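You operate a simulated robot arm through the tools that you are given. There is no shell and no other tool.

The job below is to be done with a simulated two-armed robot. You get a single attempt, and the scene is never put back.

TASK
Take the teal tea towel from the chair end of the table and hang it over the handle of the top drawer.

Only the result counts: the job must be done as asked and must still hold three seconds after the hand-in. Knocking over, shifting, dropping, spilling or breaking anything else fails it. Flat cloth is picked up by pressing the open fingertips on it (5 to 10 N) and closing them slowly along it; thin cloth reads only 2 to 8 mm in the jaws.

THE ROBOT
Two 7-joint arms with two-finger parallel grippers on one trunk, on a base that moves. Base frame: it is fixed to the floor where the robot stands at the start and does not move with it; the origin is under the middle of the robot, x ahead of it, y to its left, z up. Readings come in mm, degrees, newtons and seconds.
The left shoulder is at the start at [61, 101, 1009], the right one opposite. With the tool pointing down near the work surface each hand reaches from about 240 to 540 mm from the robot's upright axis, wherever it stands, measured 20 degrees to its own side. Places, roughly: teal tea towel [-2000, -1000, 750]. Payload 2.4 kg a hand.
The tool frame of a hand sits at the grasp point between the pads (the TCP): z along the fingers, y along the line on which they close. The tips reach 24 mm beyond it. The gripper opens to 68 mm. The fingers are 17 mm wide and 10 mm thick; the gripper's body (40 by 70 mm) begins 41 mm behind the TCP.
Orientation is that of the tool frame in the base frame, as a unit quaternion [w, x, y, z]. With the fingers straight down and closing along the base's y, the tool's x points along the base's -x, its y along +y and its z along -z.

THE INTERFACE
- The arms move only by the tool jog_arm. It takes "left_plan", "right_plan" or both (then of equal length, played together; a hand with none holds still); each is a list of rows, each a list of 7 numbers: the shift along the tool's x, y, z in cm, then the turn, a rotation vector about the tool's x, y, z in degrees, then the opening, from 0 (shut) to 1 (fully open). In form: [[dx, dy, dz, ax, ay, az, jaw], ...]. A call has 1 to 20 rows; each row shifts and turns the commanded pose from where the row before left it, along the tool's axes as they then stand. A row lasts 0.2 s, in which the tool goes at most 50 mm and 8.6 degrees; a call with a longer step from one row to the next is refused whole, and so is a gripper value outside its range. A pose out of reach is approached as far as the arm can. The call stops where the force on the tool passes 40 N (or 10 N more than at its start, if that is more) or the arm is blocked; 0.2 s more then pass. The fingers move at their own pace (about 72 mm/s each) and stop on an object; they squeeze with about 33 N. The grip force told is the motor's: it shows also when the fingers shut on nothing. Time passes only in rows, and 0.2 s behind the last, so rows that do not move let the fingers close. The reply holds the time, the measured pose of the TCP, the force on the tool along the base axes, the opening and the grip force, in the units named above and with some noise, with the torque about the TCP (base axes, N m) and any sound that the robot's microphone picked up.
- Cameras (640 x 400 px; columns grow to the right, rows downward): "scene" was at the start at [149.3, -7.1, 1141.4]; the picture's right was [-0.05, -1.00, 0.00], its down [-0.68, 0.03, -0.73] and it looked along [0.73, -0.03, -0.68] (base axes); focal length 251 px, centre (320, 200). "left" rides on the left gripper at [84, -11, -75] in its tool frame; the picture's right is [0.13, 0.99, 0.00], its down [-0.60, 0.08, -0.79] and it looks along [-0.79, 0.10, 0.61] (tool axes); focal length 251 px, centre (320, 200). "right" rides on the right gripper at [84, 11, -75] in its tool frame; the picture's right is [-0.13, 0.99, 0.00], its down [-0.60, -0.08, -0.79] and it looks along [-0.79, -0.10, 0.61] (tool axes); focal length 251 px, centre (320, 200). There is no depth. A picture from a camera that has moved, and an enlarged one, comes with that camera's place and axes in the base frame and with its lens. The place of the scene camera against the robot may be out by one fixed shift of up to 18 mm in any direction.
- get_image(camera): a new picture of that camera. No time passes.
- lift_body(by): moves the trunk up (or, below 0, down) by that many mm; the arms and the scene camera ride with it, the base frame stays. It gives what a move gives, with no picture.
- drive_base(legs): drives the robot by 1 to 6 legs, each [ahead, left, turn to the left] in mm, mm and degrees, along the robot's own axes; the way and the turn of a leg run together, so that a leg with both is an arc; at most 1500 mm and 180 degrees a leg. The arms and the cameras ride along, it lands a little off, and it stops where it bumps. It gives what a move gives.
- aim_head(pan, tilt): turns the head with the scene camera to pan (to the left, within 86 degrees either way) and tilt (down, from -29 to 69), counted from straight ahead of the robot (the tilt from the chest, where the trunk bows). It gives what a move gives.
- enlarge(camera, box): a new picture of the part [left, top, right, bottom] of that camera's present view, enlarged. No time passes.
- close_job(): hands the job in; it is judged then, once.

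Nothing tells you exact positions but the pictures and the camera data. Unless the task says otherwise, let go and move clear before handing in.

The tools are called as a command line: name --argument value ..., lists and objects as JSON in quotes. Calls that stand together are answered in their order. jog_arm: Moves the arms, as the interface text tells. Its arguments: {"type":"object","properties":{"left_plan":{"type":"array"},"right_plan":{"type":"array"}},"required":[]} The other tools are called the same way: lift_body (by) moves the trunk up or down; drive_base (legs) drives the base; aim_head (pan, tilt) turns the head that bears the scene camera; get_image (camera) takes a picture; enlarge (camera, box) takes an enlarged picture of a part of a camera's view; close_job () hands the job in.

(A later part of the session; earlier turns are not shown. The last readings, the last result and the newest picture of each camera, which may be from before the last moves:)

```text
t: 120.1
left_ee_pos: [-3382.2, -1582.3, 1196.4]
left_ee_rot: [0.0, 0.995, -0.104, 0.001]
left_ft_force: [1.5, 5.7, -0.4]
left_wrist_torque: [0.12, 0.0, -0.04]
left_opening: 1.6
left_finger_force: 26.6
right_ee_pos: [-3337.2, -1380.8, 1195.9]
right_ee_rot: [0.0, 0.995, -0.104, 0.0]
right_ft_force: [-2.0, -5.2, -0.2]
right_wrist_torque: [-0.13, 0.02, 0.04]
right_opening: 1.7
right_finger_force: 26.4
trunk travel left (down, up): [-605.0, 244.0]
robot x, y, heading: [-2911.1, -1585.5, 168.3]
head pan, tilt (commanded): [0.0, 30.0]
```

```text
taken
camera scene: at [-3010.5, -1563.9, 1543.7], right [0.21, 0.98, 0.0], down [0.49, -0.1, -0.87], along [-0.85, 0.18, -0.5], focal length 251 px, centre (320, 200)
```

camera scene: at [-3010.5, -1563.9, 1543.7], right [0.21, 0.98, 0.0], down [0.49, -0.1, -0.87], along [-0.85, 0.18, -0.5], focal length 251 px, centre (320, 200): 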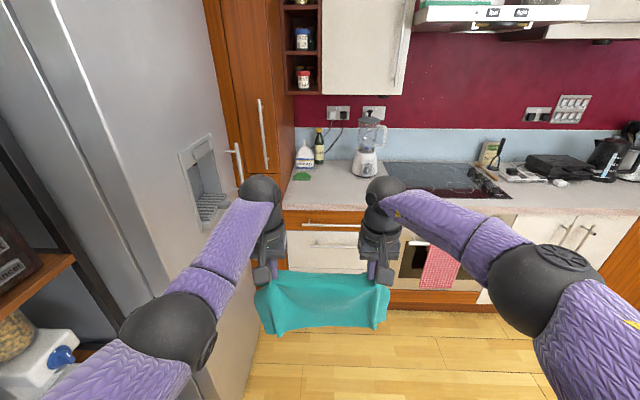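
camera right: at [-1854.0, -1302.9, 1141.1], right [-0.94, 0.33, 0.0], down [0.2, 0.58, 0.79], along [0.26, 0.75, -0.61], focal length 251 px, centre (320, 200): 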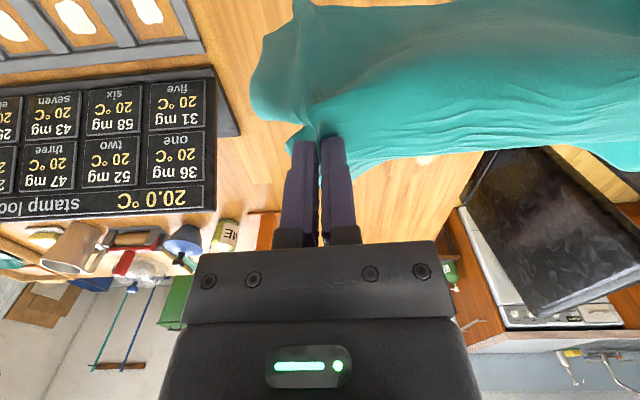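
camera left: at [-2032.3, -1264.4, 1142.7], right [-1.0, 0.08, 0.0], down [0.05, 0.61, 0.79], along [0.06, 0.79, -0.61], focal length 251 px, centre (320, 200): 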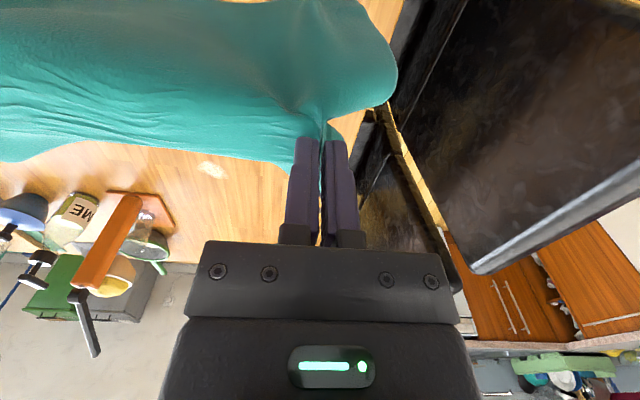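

The drawers are ahead-right. I shift right and a bit forward to centre on the handle, then take a closer look.

drive_base --legs '[[0, -110, 0], [150, 0, 0]]'

lift_body --by -200

get_image --camera "scene"

get_image --camera "right"

get_image --camera "left"

```text
t: 122.2
left_ee_pos: [-3507.1, -1440.0, 1197.0]
left_ee_rot: [-0.001, 0.995, -0.104, 0.001]
left_ft_force: [1.6, 5.9, -0.5]
left_wrist_torque: [0.16, -0.04, -0.05]
left_opening: 1.6
left_finger_force: 25.7
right_ee_pos: [-3463.4, -1241.8, 1195.8]
right_ee_rot: [0.0, 0.995, -0.104, 0.001]
right_ft_force: [-2.1, -6.5, -0.8]
right_wrist_torque: [-0.13, 0.02, -0.02]
right_opening: 2.0
right_finger_force: 25.7
trunk travel left (down, up): [-605.0, 244.0]
robot x, y, heading: [-3035.3, -1442.0, 168.0]
head pan, tilt (commanded): [0.0, 30.0]
```

```text
t: 124.4
left_ee_pos: [-3507.0, -1441.0, 997.5]
left_ee_rot: [-0.001, 0.995, -0.104, 0.0]
left_ft_force: [1.6, 5.7, -0.6]
left_wrist_torque: [0.14, -0.03, -0.03]
left_opening: 1.8
left_finger_force: 26.1
right_ee_pos: [-3461.4, -1243.4, 996.0]
right_ee_rot: [0.0, 0.995, -0.104, 0.0]
right_ft_force: [-1.3, -4.9, 0.1]
right_wrist_torque: [-0.12, 0.03, -0.01]
right_opening: 1.7
right_finger_force: 26.1
trunk travel left (down, up): [-405.0, 444.0]
robot x, y, heading: [-3036.0, -1443.1, 167.9]
head pan, tilt (commanded): [0.0, 30.0]
```

```text
taken
camera scene: at [-3151.9, -1420.1, 1343.1], right [0.21, 0.98, 0.0], down [0.49, -0.1, -0.87], along [-0.85, 0.18, -0.5], focal length 251 px, centre (320, 200)
```

scene: 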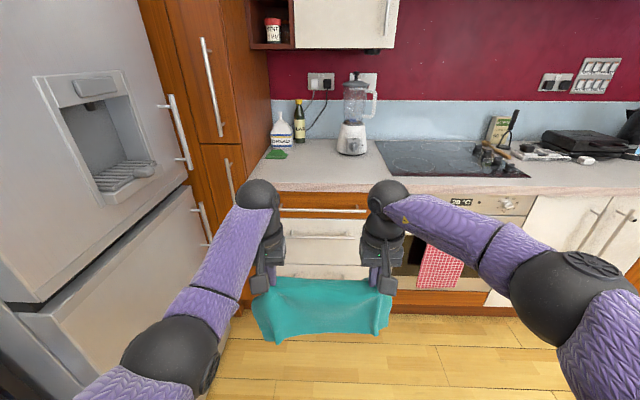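

```text
taken
camera right: at [-3382.1, -1269.7, 1071.7], right [-0.33, -0.94, 0.0], down [-0.57, 0.2, 0.79], along [-0.75, 0.26, -0.61], focal length 251 px, centre (320, 200)
```

right: 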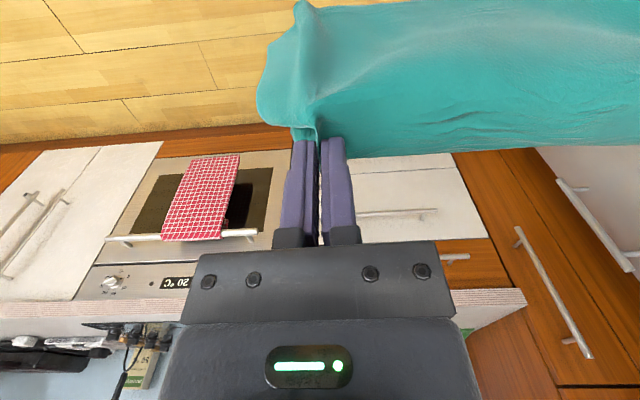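

```text
taken
camera left: at [-3422.5, -1447.9, 1073.0], right [-0.08, -1.0, 0.0], down [-0.61, 0.05, 0.79], along [-0.79, 0.06, -0.61], focal length 251 px, centre (320, 200)
```

left: 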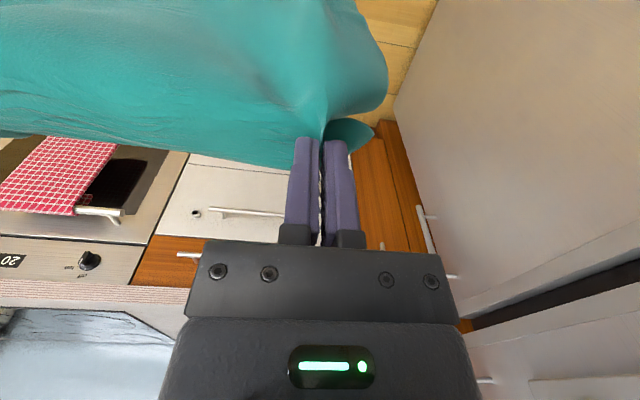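

enlarge --camera "scene" --box '[260, 170, 400, 258]'

enlarge --camera "left" --box '[120, 180, 280, 300]'

enlarge --camera "right" --box '[340, 180, 540, 320]'

```text
4.55 times, centred on (330, 214) of scene
camera zoom: at [-3151.9, -1420.1, 1343.1], right [0.21, 0.98, 0.0], down [0.49, -0.1, -0.87], along [-0.85, 0.18, -0.5], focal length 1141 px, centre (274, 136)
```

zoom: 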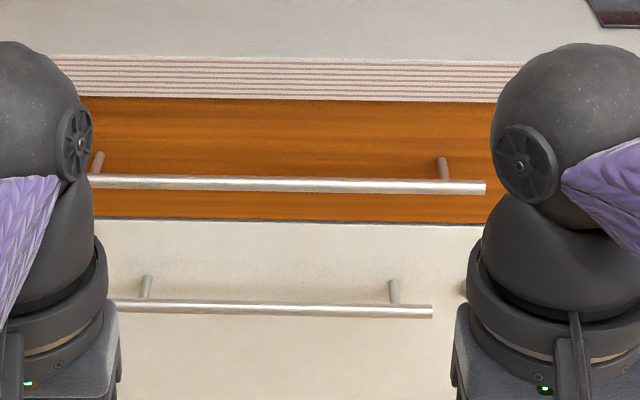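

```text
3.33 times, centred on (200, 240) of left
camera zoom: at [-3422.5, -1447.9, 1073.0], right [-0.08, -1.0, 0.0], down [-0.61, 0.05, 0.79], along [-0.79, 0.06, -0.61], focal length 838 px, centre (720, 67)
```

zoom: 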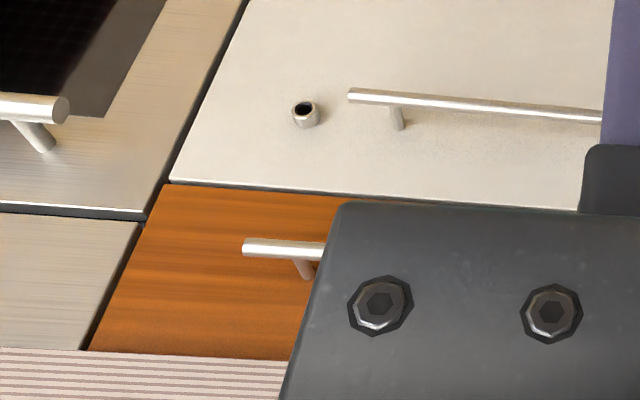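

```text
2.86 times, centred on (440, 250) of right
camera zoom: at [-3382.1, -1269.7, 1071.7], right [-0.33, -0.94, 0.0], down [-0.57, 0.2, 0.79], along [-0.75, 0.26, -0.61], focal length 718 px, centre (-23, 57)
```

zoom: 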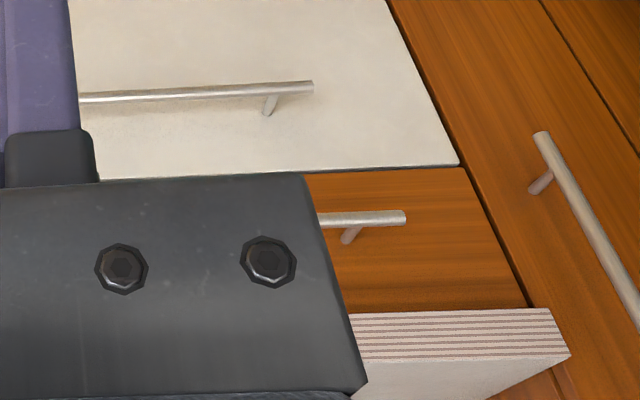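

From both wrist views the bar runs near z ≈ 802, about 42 mm off the drawer face, with the counter's underside near z ≈ 880 and its edge roughly 30 mm proud. I tilt both hands forward so the fingers point ahead and 20 degrees down, keeping the towel held.

jog_arm --left_plan '[[0, 0, 0, 0, -5, 0, 0], [0, 0, 0, 0, -5, 0, 0], [0, 0, 0, 0, -5, 0, 0], [0, 0, 0, 0, -5, 0, 0], [0, 0, 0, 0, -5, 0, 0], [0, 0, 0, 0, -5, 0, 0], [0, 0, 0, 0, -5, 0, 0]]' --right_plan '[[0, 0, 0, 0, -5, 0, 0], [0, 0, 0, 0, -5, 0, 0], [0, 0, 0, 0, -5, 0, 0], [0, 0, 0, 0, -5, 0, 0], [0, 0, 0, 0, -5, 0, 0], [0, 0, 0, 0, -5, 0, 0], [0, 0, 0, 0, -5, 0, 0]]'

get_image --camera "scene"

get_image --camera "left"

```text
t: 126.0
left_ee_pos: [-3505.8, -1441.4, 997.2]
left_ee_rot: [-0.032, 0.948, -0.1, -0.299]
left_ft_force: [0.7, 5.5, 0.2]
left_wrist_torque: [0.11, -0.03, -0.13]
left_opening: 1.8
left_finger_force: 26.2
right_ee_pos: [-3461.4, -1242.3, 996.1]
right_ee_rot: [-0.032, 0.948, -0.1, -0.3]
right_ft_force: [-1.0, -4.3, -0.7]
right_wrist_torque: [-0.09, 0.02, 0.05]
right_opening: 1.8
right_finger_force: 25.6
trunk travel left (down, up): [-405.0, 444.0]
robot x, y, heading: [-3031.3, -1439.7, 167.9]
head pan, tilt (commanded): [0.0, 30.0]
```

```text
taken
camera scene: at [-3151.9, -1420.0, 1343.0], right [0.21, 0.98, 0.0], down [0.49, -0.1, -0.87], along [-0.85, 0.18, -0.5], focal length 251 px, centre (320, 200)
```

scene: 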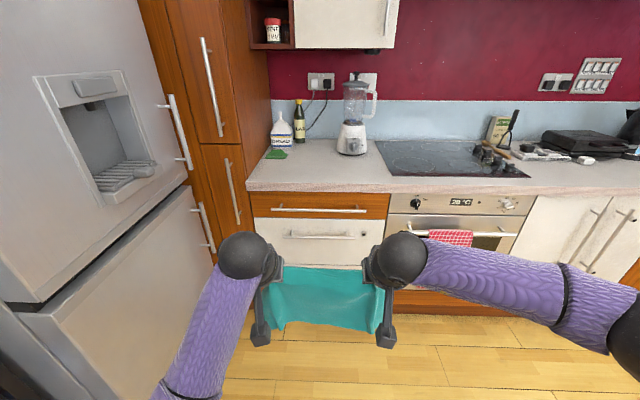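

```text
taken
camera left: at [-3395.2, -1453.8, 1011.3], right [-0.1, -0.99, -0.07], down [-0.06, -0.07, 1.0], along [-0.99, 0.11, -0.05], focal length 251 px, centre (320, 200)
```

left: 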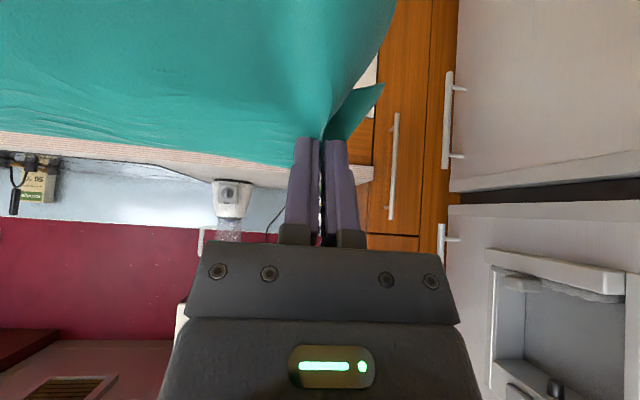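

The tilt works and the bar is now in clear view. I tilt the remaining 35 degrees.

jog_arm --left_plan '[[0, 0, 0, 0, -5, 0, 0], [0, 0, 0, 0, -5, 0, 0], [0, 0, 0, 0, -5, 0, 0], [0, 0, 0, 0, -5, 0, 0], [0, 0, 0, 0, -5, 0, 0], [0, 0, 0, 0, -5, 0, 0], [0, 0, 0, 0, -5, 0, 0]]' --right_plan '[[0, 0, 0, 0, -5, 0, 0], [0, 0, 0, 0, -5, 0, 0], [0, 0, 0, 0, -5, 0, 0], [0, 0, 0, 0, -5, 0, 0], [0, 0, 0, 0, -5, 0, 0], [0, 0, 0, 0, -5, 0, 0], [0, 0, 0, 0, -5, 0, 0]]'

get_image --camera "scene"

get_image --camera "left"

enlarge --camera "scene" --box '[230, 170, 410, 282]'

```text
t: 127.6
left_ee_pos: [-3507.3, -1441.1, 996.0]
left_ee_rot: [-0.06, 0.815, -0.085, -0.57]
left_ft_force: [-0.9, 0.3, -0.1]
left_wrist_torque: [0.02, 0.02, -0.02]
left_opening: 1.7
left_finger_force: 26.4
right_ee_pos: [-3451.7, -1291.3, 1017.5]
right_ee_rot: [-0.062, 0.815, -0.086, -0.57]
right_ft_force: [-0.3, 0.4, -1.1]
right_wrist_torque: [-0.01, -0.02, -0.02]
right_opening: 1.9
right_finger_force: 25.8
right hand out of reach, approached as far as the arm can: row 5, 6, 7
trunk travel left (down, up): [-405.0, 444.0]
robot x, y, heading: [-3031.0, -1443.5, 168.2]
head pan, tilt (commanded): [0.0, 30.0]
```

```text
taken
camera scene: at [-3152.0, -1420.0, 1343.0], right [0.21, 0.98, 0.0], down [0.49, -0.1, -0.87], along [-0.85, 0.18, -0.5], focal length 251 px, centre (320, 200)
```

scene: 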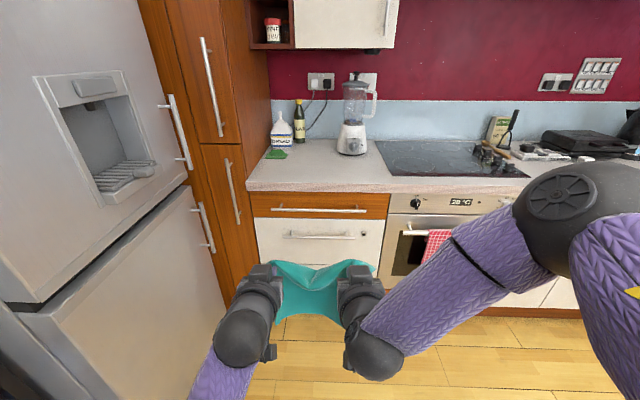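

```text
taken
camera left: at [-3407.7, -1450.9, 944.3], right [-0.16, -0.98, -0.12], down [0.51, -0.19, 0.84], along [-0.84, 0.07, 0.53], focal length 251 px, centre (320, 200)
```

left: 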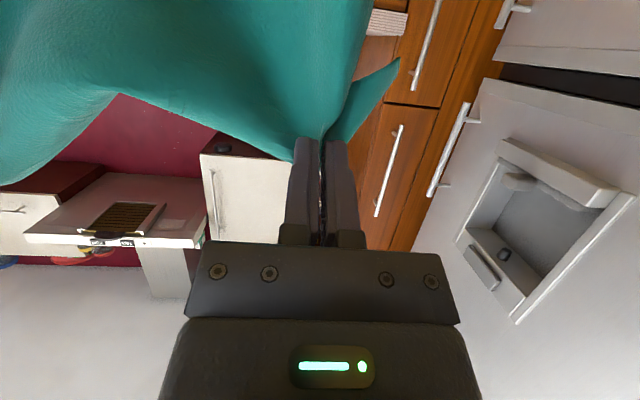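

```text
3.56 times, centred on (320, 226) of scene
camera zoom: at [-3152.0, -1420.0, 1343.0], right [0.21, 0.98, 0.0], down [0.49, -0.1, -0.87], along [-0.85, 0.18, -0.5], focal length 893 px, centre (320, 108)
```

zoom: 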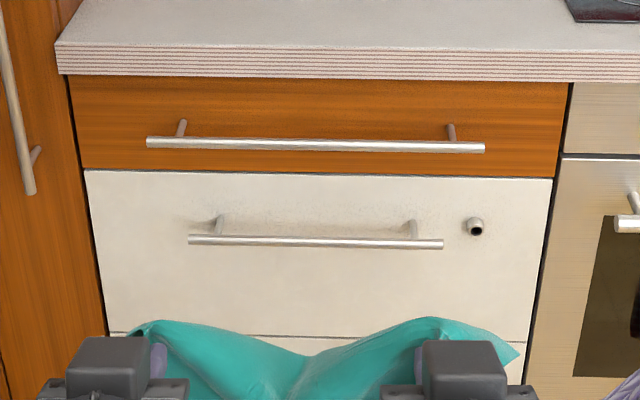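

The right arm ran out of reach at the steepest tilt and drifted inward. I undo the last 15 degrees on both hands and look again.

jog_arm --left_plan '[[0, 0, 0, 0, 5, 0, 0], [0, 0, 0, 0, 5, 0, 0], [0, 0, 0, 0, 5, 0, 0], [0, 0, 0, 0, 0, 0, 0], [0, 0, 0, 0, 0, 0, 0]]' --right_plan '[[0, 0, 0, 0, 5, 0, 0], [0, 0, 0, 0, 5, 0, 0], [0, 0, 0, 0, 5, 0, 0], [0, 0, 0, 0, 0, 0, 0], [0, 0, 0, 0, 0, 0, 0]]'

get_image --camera "scene"

get_image --camera "right"

```text
t: 128.8
left_ee_pos: [-3507.6, -1441.2, 997.5]
left_ee_rot: [-0.048, 0.883, -0.092, -0.458]
left_ft_force: [0.4, 0.1, -0.5]
left_wrist_torque: [-0.01, 0.01, 0.0]
left_opening: 1.8
left_finger_force: 26.1
right_ee_pos: [-3451.0, -1291.3, 1018.1]
right_ee_rot: [-0.049, 0.882, -0.093, -0.459]
right_ft_force: [-0.7, 0.5, -0.7]
right_wrist_torque: [0.03, -0.01, 0.0]
right_opening: 1.9
right_finger_force: 26.2
trunk travel left (down, up): [-405.0, 444.0]
robot x, y, heading: [-3034.6, -1440.1, 167.8]
head pan, tilt (commanded): [0.0, 30.0]
```

```text
taken
camera scene: at [-3152.0, -1420.1, 1343.0], right [0.21, 0.98, 0.0], down [0.49, -0.1, -0.87], along [-0.85, 0.18, -0.5], focal length 251 px, centre (320, 200)
```

scene: 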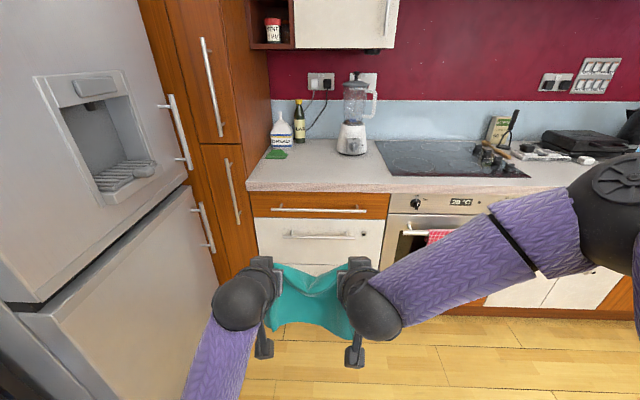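

```text
taken
camera right: at [-3346.2, -1323.9, 991.8], right [-0.28, -0.95, 0.11], down [0.31, 0.01, 0.95], along [-0.91, 0.3, 0.29], focal length 251 px, centre (320, 200)
```

right: 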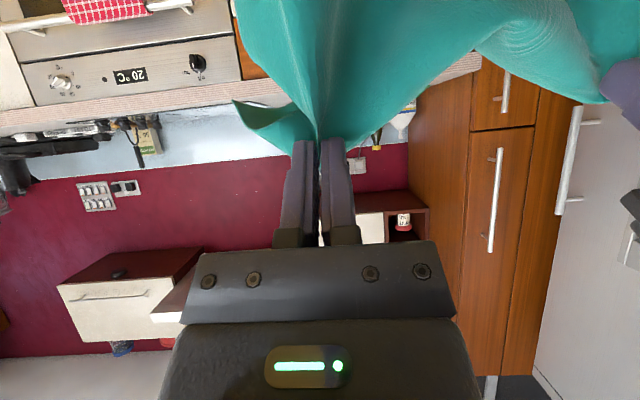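

The hands are 160 mm apart with slack towel; I move the right hand back out to restore the spread.

jog_arm --right_plan '[[0.107, -0.76, 0.487, 0, 0, 0, 0], [0.107, -0.76, 0.487, 0, 0, 0, 0], [0.107, -0.76, 0.487, 0, 0, 0, 0], [0.107, -0.76, 0.487, 0, 0, 0, 0], [0.107, -0.6, 0.487, 0, 0, 0, 0], [0, 0, 0, 0, 0, 0, 0]]'

get_image --camera "scene"

```text
t: 130.2
left_ee_pos: [-3506.0, -1441.1, 996.5]
left_ee_rot: [-0.048, 0.883, -0.093, -0.458]
left_ft_force: [0.0, 0.9, 0.1]
left_wrist_torque: [-0.04, 0.0, -0.03]
left_opening: 1.9
left_finger_force: 26.0
right_ee_pos: [-3459.7, -1251.0, 997.1]
right_ee_rot: [-0.048, 0.882, -0.093, -0.459]
right_ft_force: [-0.4, -0.8, 0.4]
right_wrist_torque: [-0.02, -0.03, -0.06]
right_opening: 1.8
right_finger_force: 26.6
trunk travel left (down, up): [-405.0, 444.0]
robot x, y, heading: [-3037.7, -1445.0, 167.9]
head pan, tilt (commanded): [0.0, 30.0]
```

```text
taken
camera scene: at [-3152.0, -1420.0, 1343.0], right [0.21, 0.98, 0.0], down [0.49, -0.1, -0.87], along [-0.85, 0.18, -0.5], focal length 251 px, centre (320, 200)
```

scene: 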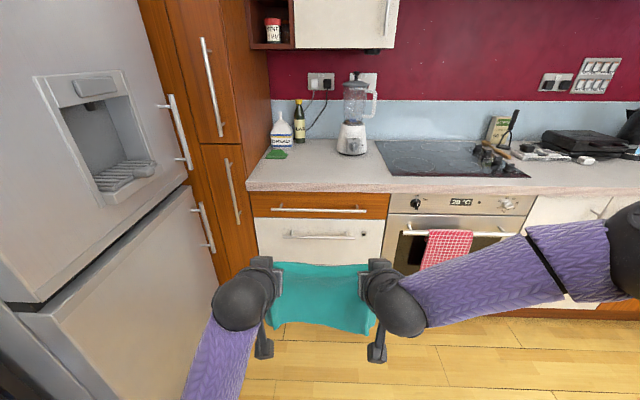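

Hands are level and parallel to the bar, about 510 mm in front of it and 20 mm to its right. I lower the trunk so the fingertips are at counter-edge height and drive closer, stopping about 80 mm short.

lift_body --by -85

drive_base --legs '[[300, 5, 0]]'

aim_head --pan 0 --tilt 45

get_image --camera "scene"

get_image --camera "left"

get_image --camera "right"

```text
t: 131.4
left_ee_pos: [-3505.2, -1441.2, 912.6]
left_ee_rot: [-0.049, 0.882, -0.092, -0.459]
left_ft_force: [1.6, -0.5, 0.0]
left_wrist_torque: [-0.05, -0.03, -0.01]
left_opening: 1.9
left_finger_force: 26.0
right_ee_pos: [-3459.5, -1251.9, 915.5]
right_ee_rot: [-0.047, 0.882, -0.092, -0.459]
right_ft_force: [0.1, -0.5, 0.7]
right_wrist_torque: [-0.01, 0.01, -0.02]
right_opening: 2.1
right_finger_force: 26.3
trunk travel left (down, up): [-320.0, 530.0]
robot x, y, heading: [-3034.0, -1443.5, 168.2]
head pan, tilt (commanded): [0.0, 30.0]
```

```text
t: 133.4
left_ee_pos: [-3798.5, -1386.8, 911.1]
left_ee_rot: [-0.046, 0.883, -0.089, -0.459]
left_ft_force: [0.0, -0.5, 0.2]
left_wrist_torque: [0.03, 0.01, -0.01]
left_opening: 1.9
left_finger_force: 25.8
right_ee_pos: [-3752.3, -1197.9, 912.9]
right_ee_rot: [-0.047, 0.882, -0.09, -0.46]
right_ft_force: [-0.2, -1.0, 0.1]
right_wrist_torque: [0.02, 0.0, 0.0]
right_opening: 1.9
right_finger_force: 26.1
trunk travel left (down, up): [-320.0, 530.0]
robot x, y, heading: [-3325.4, -1387.1, 168.2]
head pan, tilt (commanded): [0.0, 30.0]
```

```text
t: 134.2
left_ee_pos: [-3798.5, -1387.6, 911.5]
left_ee_rot: [-0.047, 0.883, -0.09, -0.459]
left_ft_force: [0.4, 0.2, 0.2]
left_wrist_torque: [0.0, -0.01, -0.03]
left_opening: 1.8
left_finger_force: 26.1
right_ee_pos: [-3753.1, -1198.6, 913.8]
right_ee_rot: [-0.047, 0.883, -0.09, -0.459]
right_ft_force: [-0.6, -0.1, 0.6]
right_wrist_torque: [0.0, -0.04, -0.03]
right_opening: 1.6
right_finger_force: 26.0
trunk travel left (down, up): [-320.0, 530.0]
robot x, y, heading: [-3329.1, -1386.7, 168.5]
head pan, tilt (commanded): [0.0, 45.0]
```

```text
taken
camera scene: at [-3448.9, -1363.8, 1234.8], right [0.2, 0.98, 0.0], down [0.69, -0.14, -0.71], along [-0.69, 0.14, -0.71], focal length 251 px, centre (320, 200)
```

scene: 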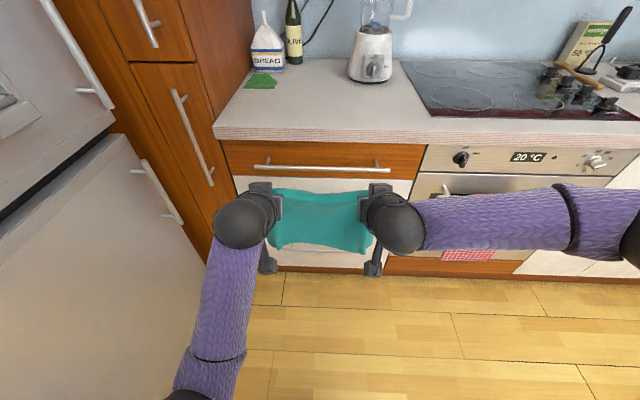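

```text
taken
camera left: at [-3689.3, -1399.4, 887.0], right [-0.13, -0.99, -0.11], down [0.28, -0.14, 0.95], along [-0.95, 0.09, 0.29], focal length 251 px, centre (320, 200)
```

left: 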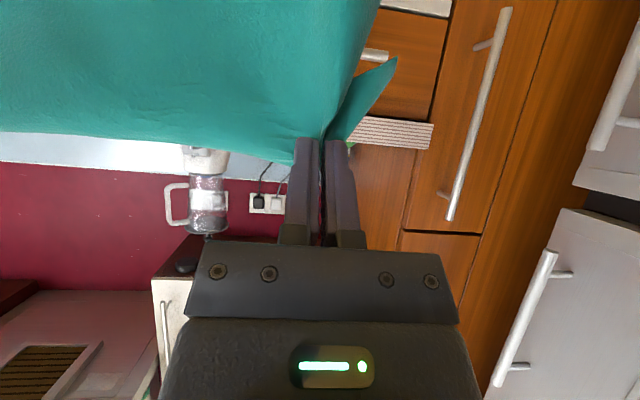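

```text
taken
camera right: at [-3647.8, -1230.8, 888.4], right [-0.27, -0.96, 0.11], down [0.31, 0.02, 0.95], along [-0.91, 0.29, 0.29], focal length 251 px, centre (320, 200)
```

right: 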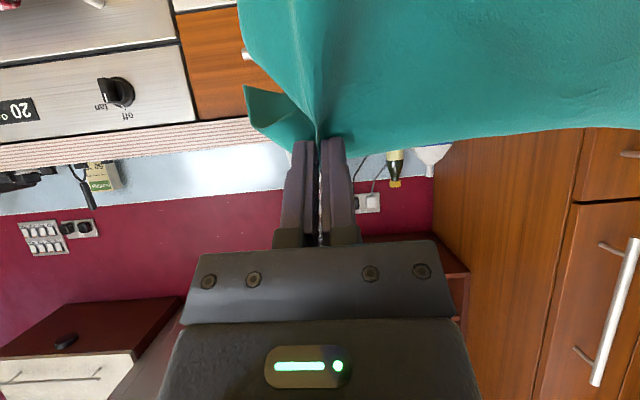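

enlarge --camera "scene" --box '[210, 110, 430, 250]'

enlarge --camera "left" --box '[300, 0, 460, 180]'

enlarge --camera "right" --box '[160, 0, 340, 180]'

```text
2.86 times, centred on (320, 180) of scene
camera zoom: at [-3448.9, -1363.8, 1234.8], right [0.2, 0.98, 0.0], down [0.69, -0.14, -0.71], along [-0.69, 0.14, -0.71], focal length 717 px, centre (320, 257)
```

zoom: 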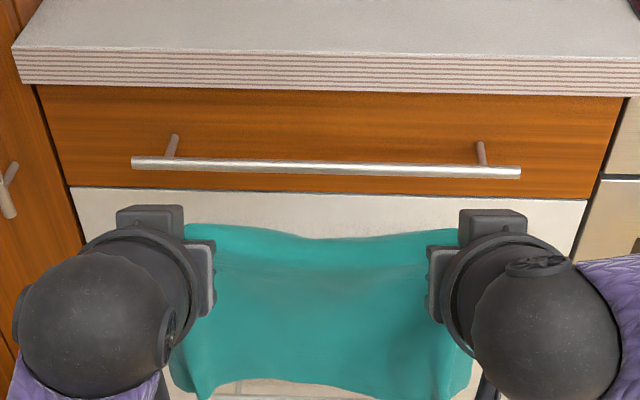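

```text
2.22 times, centred on (380, 90) of left
camera zoom: at [-3689.3, -1399.4, 887.0], right [-0.13, -0.99, -0.11], down [0.28, -0.14, 0.95], along [-0.95, 0.09, 0.29], focal length 559 px, centre (187, 444)
```

zoom: 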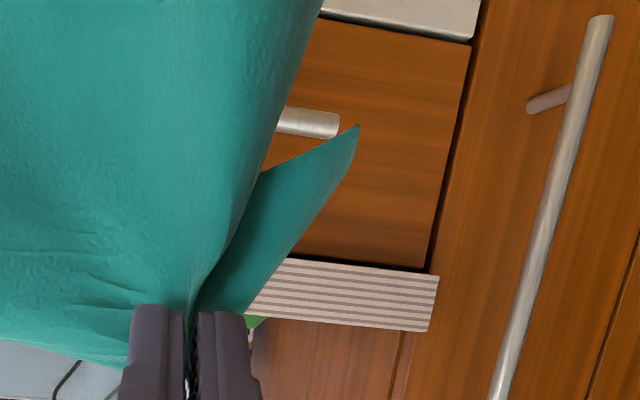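

```text
2.22 times, centred on (250, 90) of right
camera zoom: at [-3647.8, -1230.8, 888.4], right [-0.27, -0.96, 0.11], down [0.31, 0.02, 0.95], along [-0.91, 0.29, 0.29], focal length 559 px, centre (476, 444)
```

zoom: 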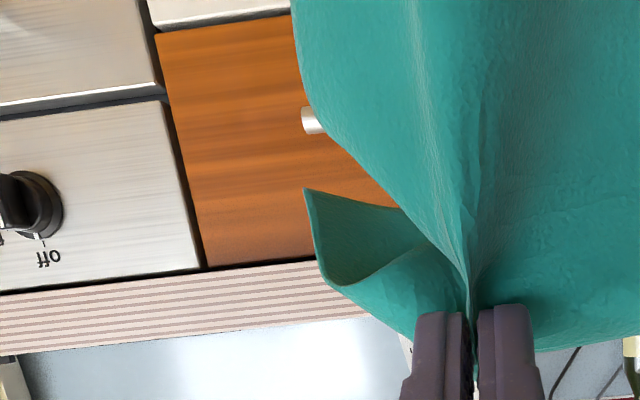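

Now I see the flap on the far side of both hands and both bar ends; the bar is about 235 mm ahead of the fingertips at z ≈ 796, and the counter edge lies some 20-25 mm behind the bar line. I lower 9 mm and drive 180 mm nearer.

lift_body --by -9

drive_base --legs '[[175, -6, 0]]'

get_image --camera "scene"

get_image --camera "left"

get_image --camera "right"

enlarge --camera "scene" --box '[210, 60, 430, 200]'

```text
t: 134.8
left_ee_pos: [-3798.9, -1388.2, 902.6]
left_ee_rot: [-0.047, 0.882, -0.089, -0.461]
left_ft_force: [-0.1, 0.3, 0.0]
left_wrist_torque: [-0.02, 0.01, -0.02]
left_opening: 2.0
left_finger_force: 26.1
right_ee_pos: [-3752.1, -1198.7, 904.9]
right_ee_rot: [-0.047, 0.882, -0.09, -0.459]
right_ft_force: [-0.2, 0.4, -0.1]
right_wrist_torque: [0.0, 0.01, -0.01]
right_opening: 1.9
right_finger_force: 26.8
trunk travel left (down, up): [-311.0, 538.0]
robot x, y, heading: [-3327.7, -1387.2, 168.4]
head pan, tilt (commanded): [0.0, 45.0]
```

```text
t: 136.3
left_ee_pos: [-3970.1, -1344.2, 903.5]
left_ee_rot: [-0.047, 0.883, -0.09, -0.459]
left_ft_force: [0.5, -0.7, -0.7]
left_wrist_torque: [-0.02, 0.01, -0.04]
left_opening: 1.6
left_finger_force: 26.4
right_ee_pos: [-3925.1, -1156.4, 904.3]
right_ee_rot: [-0.047, 0.882, -0.091, -0.459]
right_ft_force: [-0.6, 0.5, -1.0]
right_wrist_torque: [-0.02, -0.01, 0.01]
right_opening: 1.9
right_finger_force: 26.2
trunk travel left (down, up): [-311.0, 538.0]
robot x, y, heading: [-3501.0, -1346.6, 168.2]
head pan, tilt (commanded): [0.0, 45.0]
```

```text
taken
camera scene: at [-3622.2, -1321.6, 1225.6], right [0.2, 0.98, 0.0], down [0.69, -0.14, -0.71], along [-0.69, 0.14, -0.71], focal length 251 px, centre (320, 200)
```

scene: 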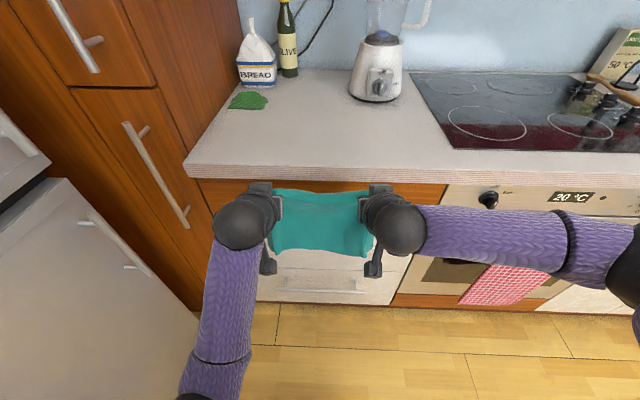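

```text
taken
camera left: at [-3861.0, -1357.2, 877.9], right [-0.13, -0.99, -0.11], down [0.28, -0.14, 0.95], along [-0.95, 0.09, 0.29], focal length 251 px, centre (320, 200)
```

left: 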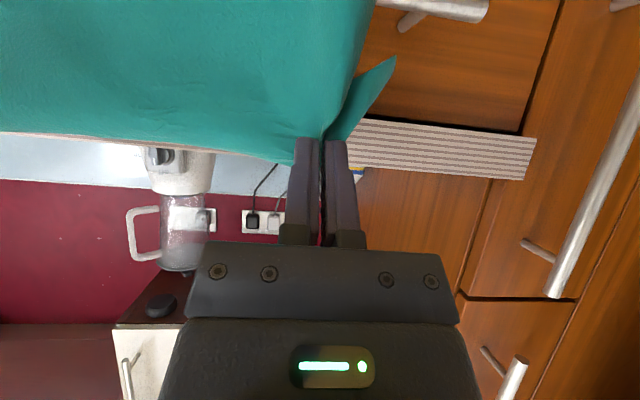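

```text
taken
camera right: at [-3819.2, -1188.6, 879.3], right [-0.27, -0.96, 0.11], down [0.31, 0.02, 0.95], along [-0.91, 0.29, 0.29], focal length 251 px, centre (320, 200)
```

right: 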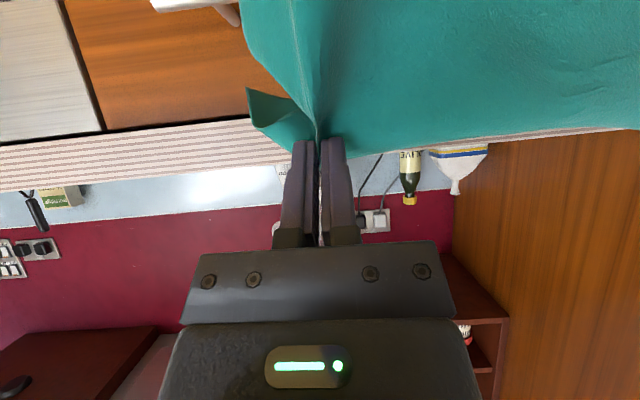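

```text
2.86 times, centred on (320, 130) of scene
camera zoom: at [-3622.2, -1321.6, 1225.6], right [0.2, 0.98, 0.0], down [0.69, -0.14, -0.71], along [-0.69, 0.14, -0.71], focal length 717 px, centre (320, 400)
```

zoom: 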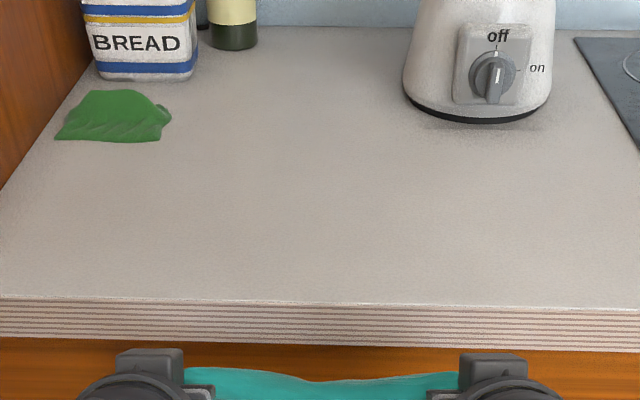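

The tips are now about 45 mm from the bar line and 75 mm from the counter edge, with the flap's lower edge above the bar. I move both hands straight forward 54 mm.

jog_arm --left_plan '[[-0.517, 0, 0.737, 0, 0, 0, 0], [-0.517, 0, 0.737, 0, 0, 0, 0], [-0.517, 0, 0.737, 0, 0, 0, 0], [-0.517, 0, 0.737, 0, 0, 0, 0], [-0.517, 0, 0.737, 0, 0, 0, 0], [-0.517, 0, 0.737, 0, 0, 0, 0], [0, 0, 0, 0, 0, 0, 0]]' --right_plan '[[-0.517, 0, 0.737, 0, 0, 0, 0], [-0.517, 0, 0.737, 0, 0, 0, 0], [-0.517, 0, 0.737, 0, 0, 0, 0], [-0.517, 0, 0.737, 0, 0, 0, 0], [-0.517, 0, 0.737, 0, 0, 0, 0], [-0.517, 0, 0.737, 0, 0, 0, 0], [0, 0, 0, 0, 0, 0, 0]]'

get_image --camera "left"

get_image --camera "right"

enlarge --camera "scene" --box '[210, 110, 430, 250]'

```text
t: 137.9
left_ee_pos: [-4022.1, -1333.1, 903.4]
left_ee_rot: [-0.048, 0.883, -0.091, -0.459]
left_ft_force: [0.4, 0.1, 0.1]
left_wrist_torque: [-0.02, 0.0, -0.01]
left_opening: 1.8
left_finger_force: 26.3
right_ee_pos: [-3977.8, -1144.6, 904.8]
right_ee_rot: [-0.047, 0.882, -0.09, -0.46]
right_ft_force: [-0.5, -0.7, -0.2]
right_wrist_torque: [-0.03, -0.03, -0.03]
right_opening: 2.0
right_finger_force: 26.4
trunk travel left (down, up): [-311.0, 538.0]
robot x, y, heading: [-3498.9, -1341.9, 168.1]
head pan, tilt (commanded): [0.0, 45.0]
```

```text
taken
camera left: at [-3913.7, -1345.3, 878.2], right [-0.13, -0.99, -0.11], down [0.28, -0.14, 0.95], along [-0.95, 0.09, 0.29], focal length 251 px, centre (320, 200)
```

left: 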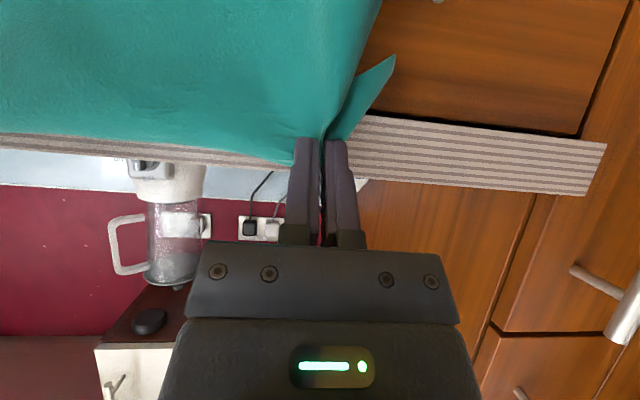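

```text
taken
camera right: at [-3872.4, -1177.7, 879.9], right [-0.27, -0.96, 0.11], down [0.31, 0.02, 0.95], along [-0.91, 0.29, 0.29], focal length 251 px, centre (320, 200)
```

right: 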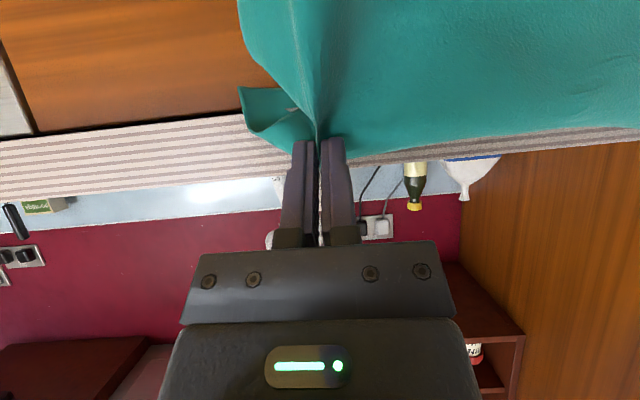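

```text
2.86 times, centred on (320, 180) of scene
camera zoom: at [-3622.1, -1321.6, 1225.6], right [0.2, 0.98, 0.0], down [0.69, -0.14, -0.71], along [-0.69, 0.14, -0.71], focal length 717 px, centre (320, 257)
```

zoom: 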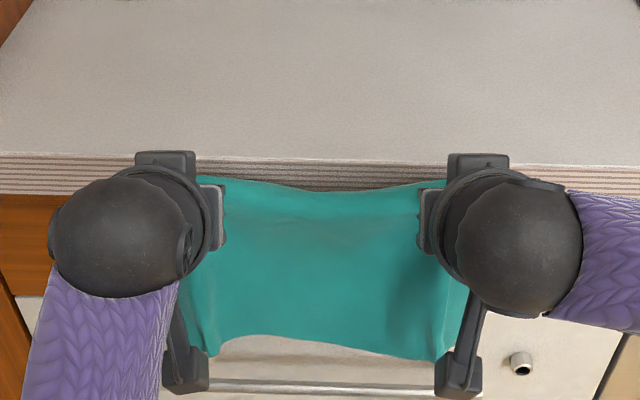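

jog_arm --left_plan '[[-0.287, 0, 0.41, 0, 0, 0, 0], [-0.287, 0, 0.41, 0, 0, 0, 0], [-0.287, 0, 0.41, 0, 0, 0, 0], [0, 0, 0, 0, 0, 0, 0]]' --right_plan '[[-0.287, 0, 0.41, 0, 0, 0, 0], [-0.287, 0, 0.41, 0, 0, 0, 0], [-0.287, 0, 0.41, 0, 0, 0, 0], [0, 0, 0, 0, 0, 0, 0]]'

get_image --camera "right"

get_image --camera "left"

```text
t: 138.9
left_ee_pos: [-4038.0, -1332.0, 904.1]
left_ee_rot: [-0.047, 0.882, -0.09, -0.459]
left_ft_force: [0.7, -0.3, 1.2]
left_wrist_torque: [0.02, -0.01, -0.03]
left_opening: 1.4
left_finger_force: 26.4
right_ee_pos: [-3991.7, -1141.7, 905.7]
right_ee_rot: [-0.047, 0.882, -0.09, -0.459]
right_ft_force: [-0.1, 0.0, -0.3]
right_wrist_torque: [-0.04, -0.02, -0.01]
right_opening: 2.1
right_finger_force: 26.0
trunk travel left (down, up): [-311.0, 538.0]
robot x, y, heading: [-3496.5, -1343.4, 168.3]
head pan, tilt (commanded): [0.0, 45.0]
```

```text
taken
camera right: at [-3887.4, -1174.7, 880.1], right [-0.27, -0.96, 0.11], down [0.31, 0.02, 0.95], along [-0.91, 0.29, 0.29], focal length 251 px, centre (320, 200)
```

right: 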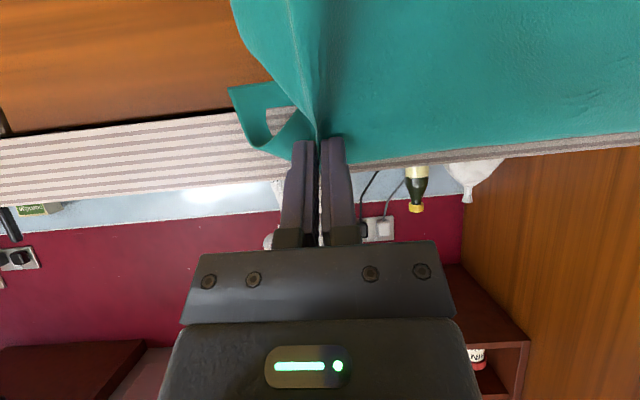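

```text
taken
camera left: at [-3928.9, -1343.3, 878.2], right [-0.13, -0.99, -0.11], down [0.28, -0.14, 0.95], along [-0.95, 0.09, 0.29], focal length 251 px, centre (320, 200)
```

left: 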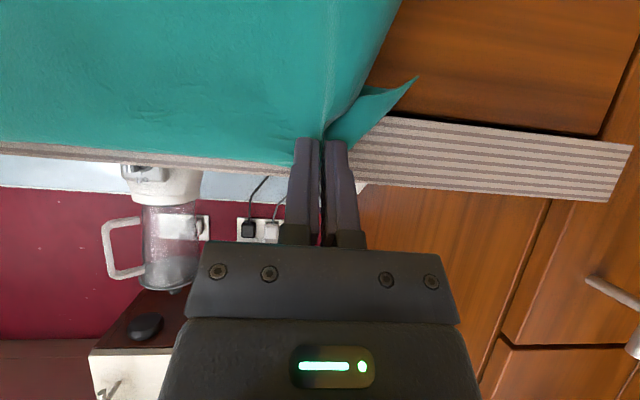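

The flap is against the counter's front edge, past the bar. Now I lower both hands straight down 30 mm and look.

jog_arm --left_plan '[[0.41, 0, 0.287, 0, 0, 0, 0], [0.41, 0, 0.287, 0, 0, 0, 0], [0.41, 0, 0.287, 0, 0, 0, 0], [0.41, 0, 0.287, 0, 0, 0, 0], [0.41, 0, 0.287, 0, 0, 0, 0], [0.41, 0, 0.287, 0, 0, 0, 0], [0, 0, 0, 0, 0, 0, 0]]' --right_plan '[[0.41, 0, 0.287, 0, 0, 0, 0], [0.41, 0, 0.287, 0, 0, 0, 0], [0.41, 0, 0.287, 0, 0, 0, 0], [0.41, 0, 0.287, 0, 0, 0, 0], [0.41, 0, 0.287, 0, 0, 0, 0], [0.41, 0, 0.287, 0, 0, 0, 0], [0, 0, 0, 0, 0, 0, 0]]'

get_image --camera "right"

get_image --camera "left"

enlarge --camera "scene" --box '[210, 110, 430, 250]'

```text
t: 140.5
left_ee_pos: [-4038.3, -1332.2, 873.4]
left_ee_rot: [-0.047, 0.883, -0.09, -0.459]
left_ft_force: [-0.7, -0.7, -0.2]
left_wrist_torque: [0.01, 0.0, -0.05]
left_opening: 1.8
left_finger_force: 25.3
right_ee_pos: [-3992.6, -1143.0, 873.8]
right_ee_rot: [-0.047, 0.882, -0.09, -0.459]
right_ft_force: [0.7, -0.3, 0.0]
right_wrist_torque: [0.01, 0.04, -0.02]
right_opening: 1.9
right_finger_force: 26.7
trunk travel left (down, up): [-311.0, 538.0]
robot x, y, heading: [-3500.7, -1344.6, 168.3]
head pan, tilt (commanded): [0.0, 45.0]
```

```text
taken
camera right: at [-3887.5, -1174.2, 849.0], right [-0.27, -0.96, 0.11], down [0.31, 0.02, 0.95], along [-0.91, 0.29, 0.29], focal length 251 px, centre (320, 200)
```

right: 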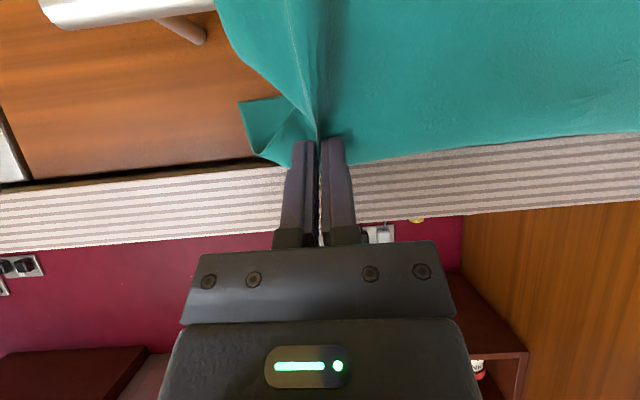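

```text
taken
camera left: at [-3928.6, -1343.4, 848.1], right [-0.13, -0.99, -0.11], down [0.28, -0.14, 0.95], along [-0.95, 0.09, 0.29], focal length 251 px, centre (320, 200)
```

left: 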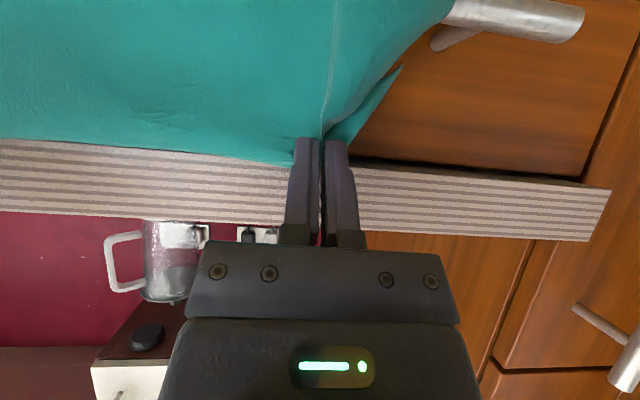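

```text
2.86 times, centred on (320, 180) of scene
camera zoom: at [-3622.1, -1321.6, 1225.6], right [0.2, 0.98, 0.0], down [0.69, -0.14, -0.71], along [-0.69, 0.14, -0.71], focal length 717 px, centre (320, 257)
```

zoom: 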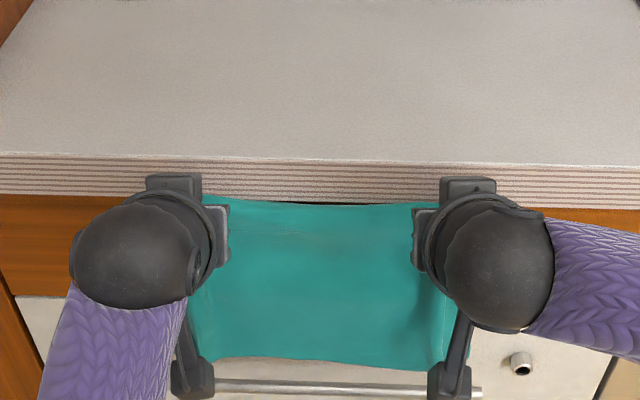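

The main part now lies in front of the bar and the flap is behind it. I continue down 35 mm.

jog_arm --left_plan '[[0.41, 0, 0.287, 0, 0, 0, 0], [0.41, 0, 0.287, 0, 0, 0, 0], [0.41, 0, 0.287, 0, 0, 0, 0], [0.41, 0, 0.287, 0, 0, 0, 0], [0.41, 0, 0.287, 0, 0, 0, 0], [0.41, 0, 0.287, 0, 0, 0, 0], [0.41, 0, 0.287, 0, 0, 0, 0], [0, 0, 0, 0, 0, 0, 0]]' --right_plan '[[0.41, 0, 0.287, 0, 0, 0, 0], [0.41, 0, 0.287, 0, 0, 0, 0], [0.41, 0, 0.287, 0, 0, 0, 0], [0.41, 0, 0.287, 0, 0, 0, 0], [0.41, 0, 0.287, 0, 0, 0, 0], [0.41, 0, 0.287, 0, 0, 0, 0], [0.41, 0, 0.287, 0, 0, 0, 0], [0, 0, 0, 0, 0, 0, 0]]'

get_image --camera "right"

get_image --camera "left"

enlarge --camera "scene" --box '[210, 110, 430, 250]'

```text
t: 142.3
left_ee_pos: [-4037.8, -1332.3, 836.1]
left_ee_rot: [-0.047, 0.883, -0.09, -0.459]
left_ft_force: [0.3, 0.1, -0.1]
left_wrist_torque: [0.03, 0.02, -0.04]
left_opening: 2.0
left_finger_force: 26.4
right_ee_pos: [-3992.5, -1141.1, 840.2]
right_ee_rot: [-0.047, 0.882, -0.09, -0.46]
right_ft_force: [-0.7, -0.2, 0.7]
right_wrist_torque: [-0.01, 0.02, 0.0]
right_opening: 1.9
right_finger_force: 26.4
trunk travel left (down, up): [-311.0, 538.0]
robot x, y, heading: [-3497.0, -1345.1, 168.3]
head pan, tilt (commanded): [0.0, 45.0]
```

```text
taken
camera right: at [-3887.4, -1173.4, 813.9], right [-0.27, -0.96, 0.11], down [0.31, 0.02, 0.95], along [-0.91, 0.29, 0.29], focal length 251 px, centre (320, 200)
```

right: 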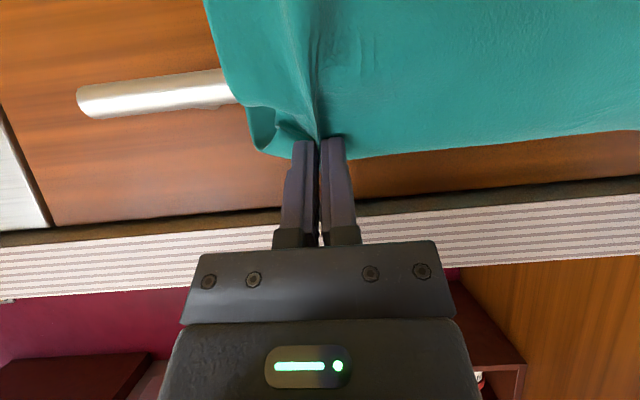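

```text
taken
camera left: at [-3928.5, -1343.5, 812.1], right [-0.13, -0.99, -0.11], down [0.28, -0.14, 0.95], along [-0.95, 0.09, 0.29], focal length 251 px, centre (320, 200)
```

left: 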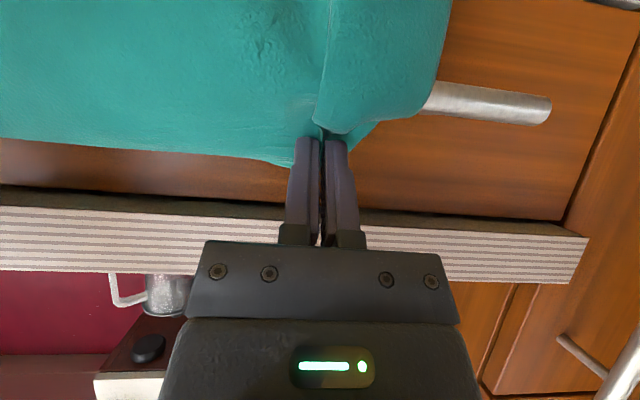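

```text
2.86 times, centred on (320, 180) of scene
camera zoom: at [-3622.1, -1321.6, 1225.6], right [0.2, 0.98, 0.0], down [0.69, -0.14, -0.71], along [-0.69, 0.14, -0.71], focal length 717 px, centre (320, 257)
```

zoom: 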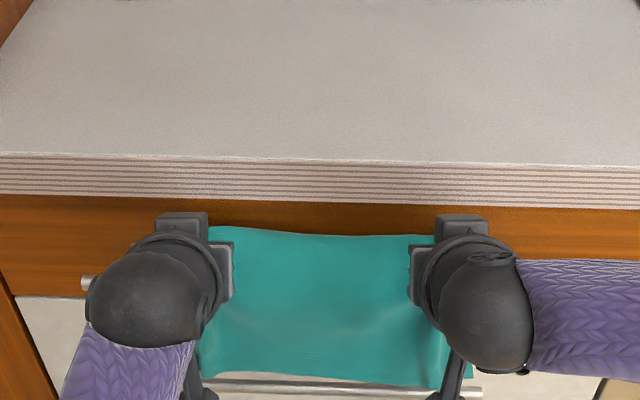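

The towel now wraps over the bar with the flap behind it and no contact force. I go down a little more so more of the towel is behind the bar (left 13 mm, right 17 mm to level them).

jog_arm --left_plan '[[0.266, 0, 0.187, 0, 0, 0, 0], [0.266, 0, 0.187, 0, 0, 0, 0], [0.266, 0, 0.187, 0, 0, 0, 0], [0.266, 0, 0.187, 0, 0, 0, 0], [0, 0, 0, 0, 0, 0, 0]]' --right_plan '[[0.348, 0, 0.244, 0, 0, 0, 0], [0.348, 0, 0.244, 0, 0, 0, 0], [0.348, 0, 0.244, 0, 0, 0, 0], [0.348, 0, 0.244, 0, 0, 0, 0], [0, 0, 0, 0, 0, 0, 0]]'

get_image --camera "right"

get_image --camera "left"

get_image --camera "scene"

```text
t: 143.5
left_ee_pos: [-4037.2, -1331.6, 824.8]
left_ee_rot: [-0.046, 0.882, -0.09, -0.46]
left_ft_force: [-0.1, -0.4, 1.5]
left_wrist_torque: [0.03, 0.04, -0.01]
left_opening: 2.1
left_finger_force: 26.2
right_ee_pos: [-3991.7, -1141.7, 823.8]
right_ee_rot: [-0.047, 0.882, -0.09, -0.46]
right_ft_force: [-2.1, -0.2, 3.9]
right_wrist_torque: [0.01, 0.06, 0.0]
right_opening: 2.4
right_finger_force: 25.5
trunk travel left (down, up): [-311.0, 538.0]
robot x, y, heading: [-3498.2, -1344.3, 168.2]
head pan, tilt (commanded): [0.0, 45.0]
```

```text
taken
camera right: at [-3887.1, -1174.5, 798.1], right [-0.27, -0.96, 0.11], down [0.31, 0.02, 0.95], along [-0.91, 0.29, 0.3], focal length 251 px, centre (320, 200)
```

right: 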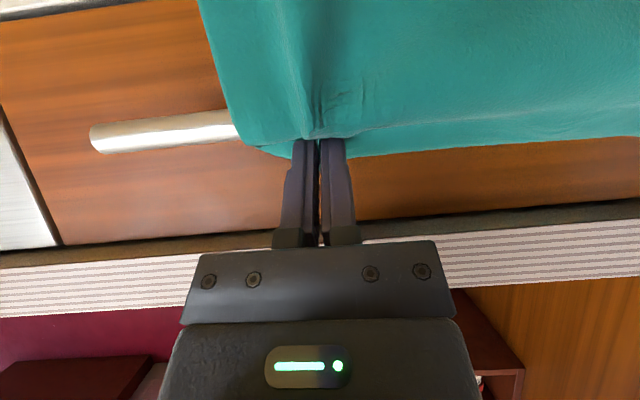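

```text
taken
camera left: at [-3928.9, -1343.5, 799.9], right [-0.13, -0.99, -0.11], down [0.28, -0.14, 0.95], along [-0.95, 0.09, 0.29], focal length 251 px, centre (320, 200)
```

left: 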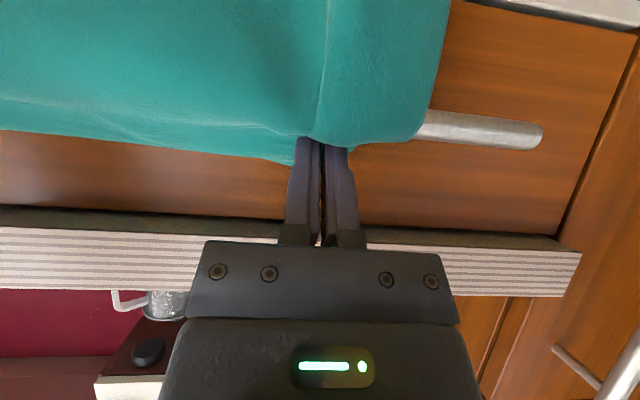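

```text
taken
camera scene: at [-3621.8, -1321.7, 1225.7], right [0.2, 0.98, 0.0], down [0.69, -0.14, -0.71], along [-0.69, 0.14, -0.71], focal length 251 px, centre (320, 200)
```

scene: 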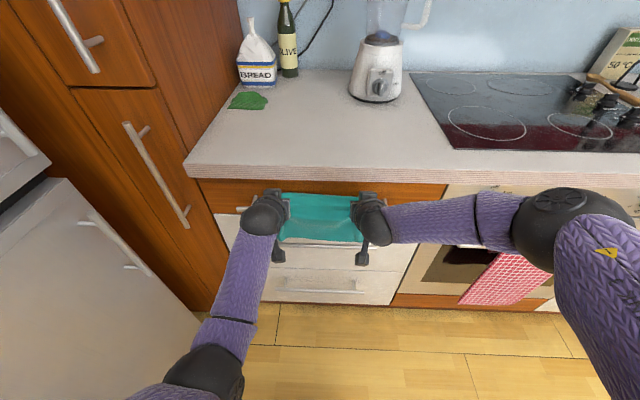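

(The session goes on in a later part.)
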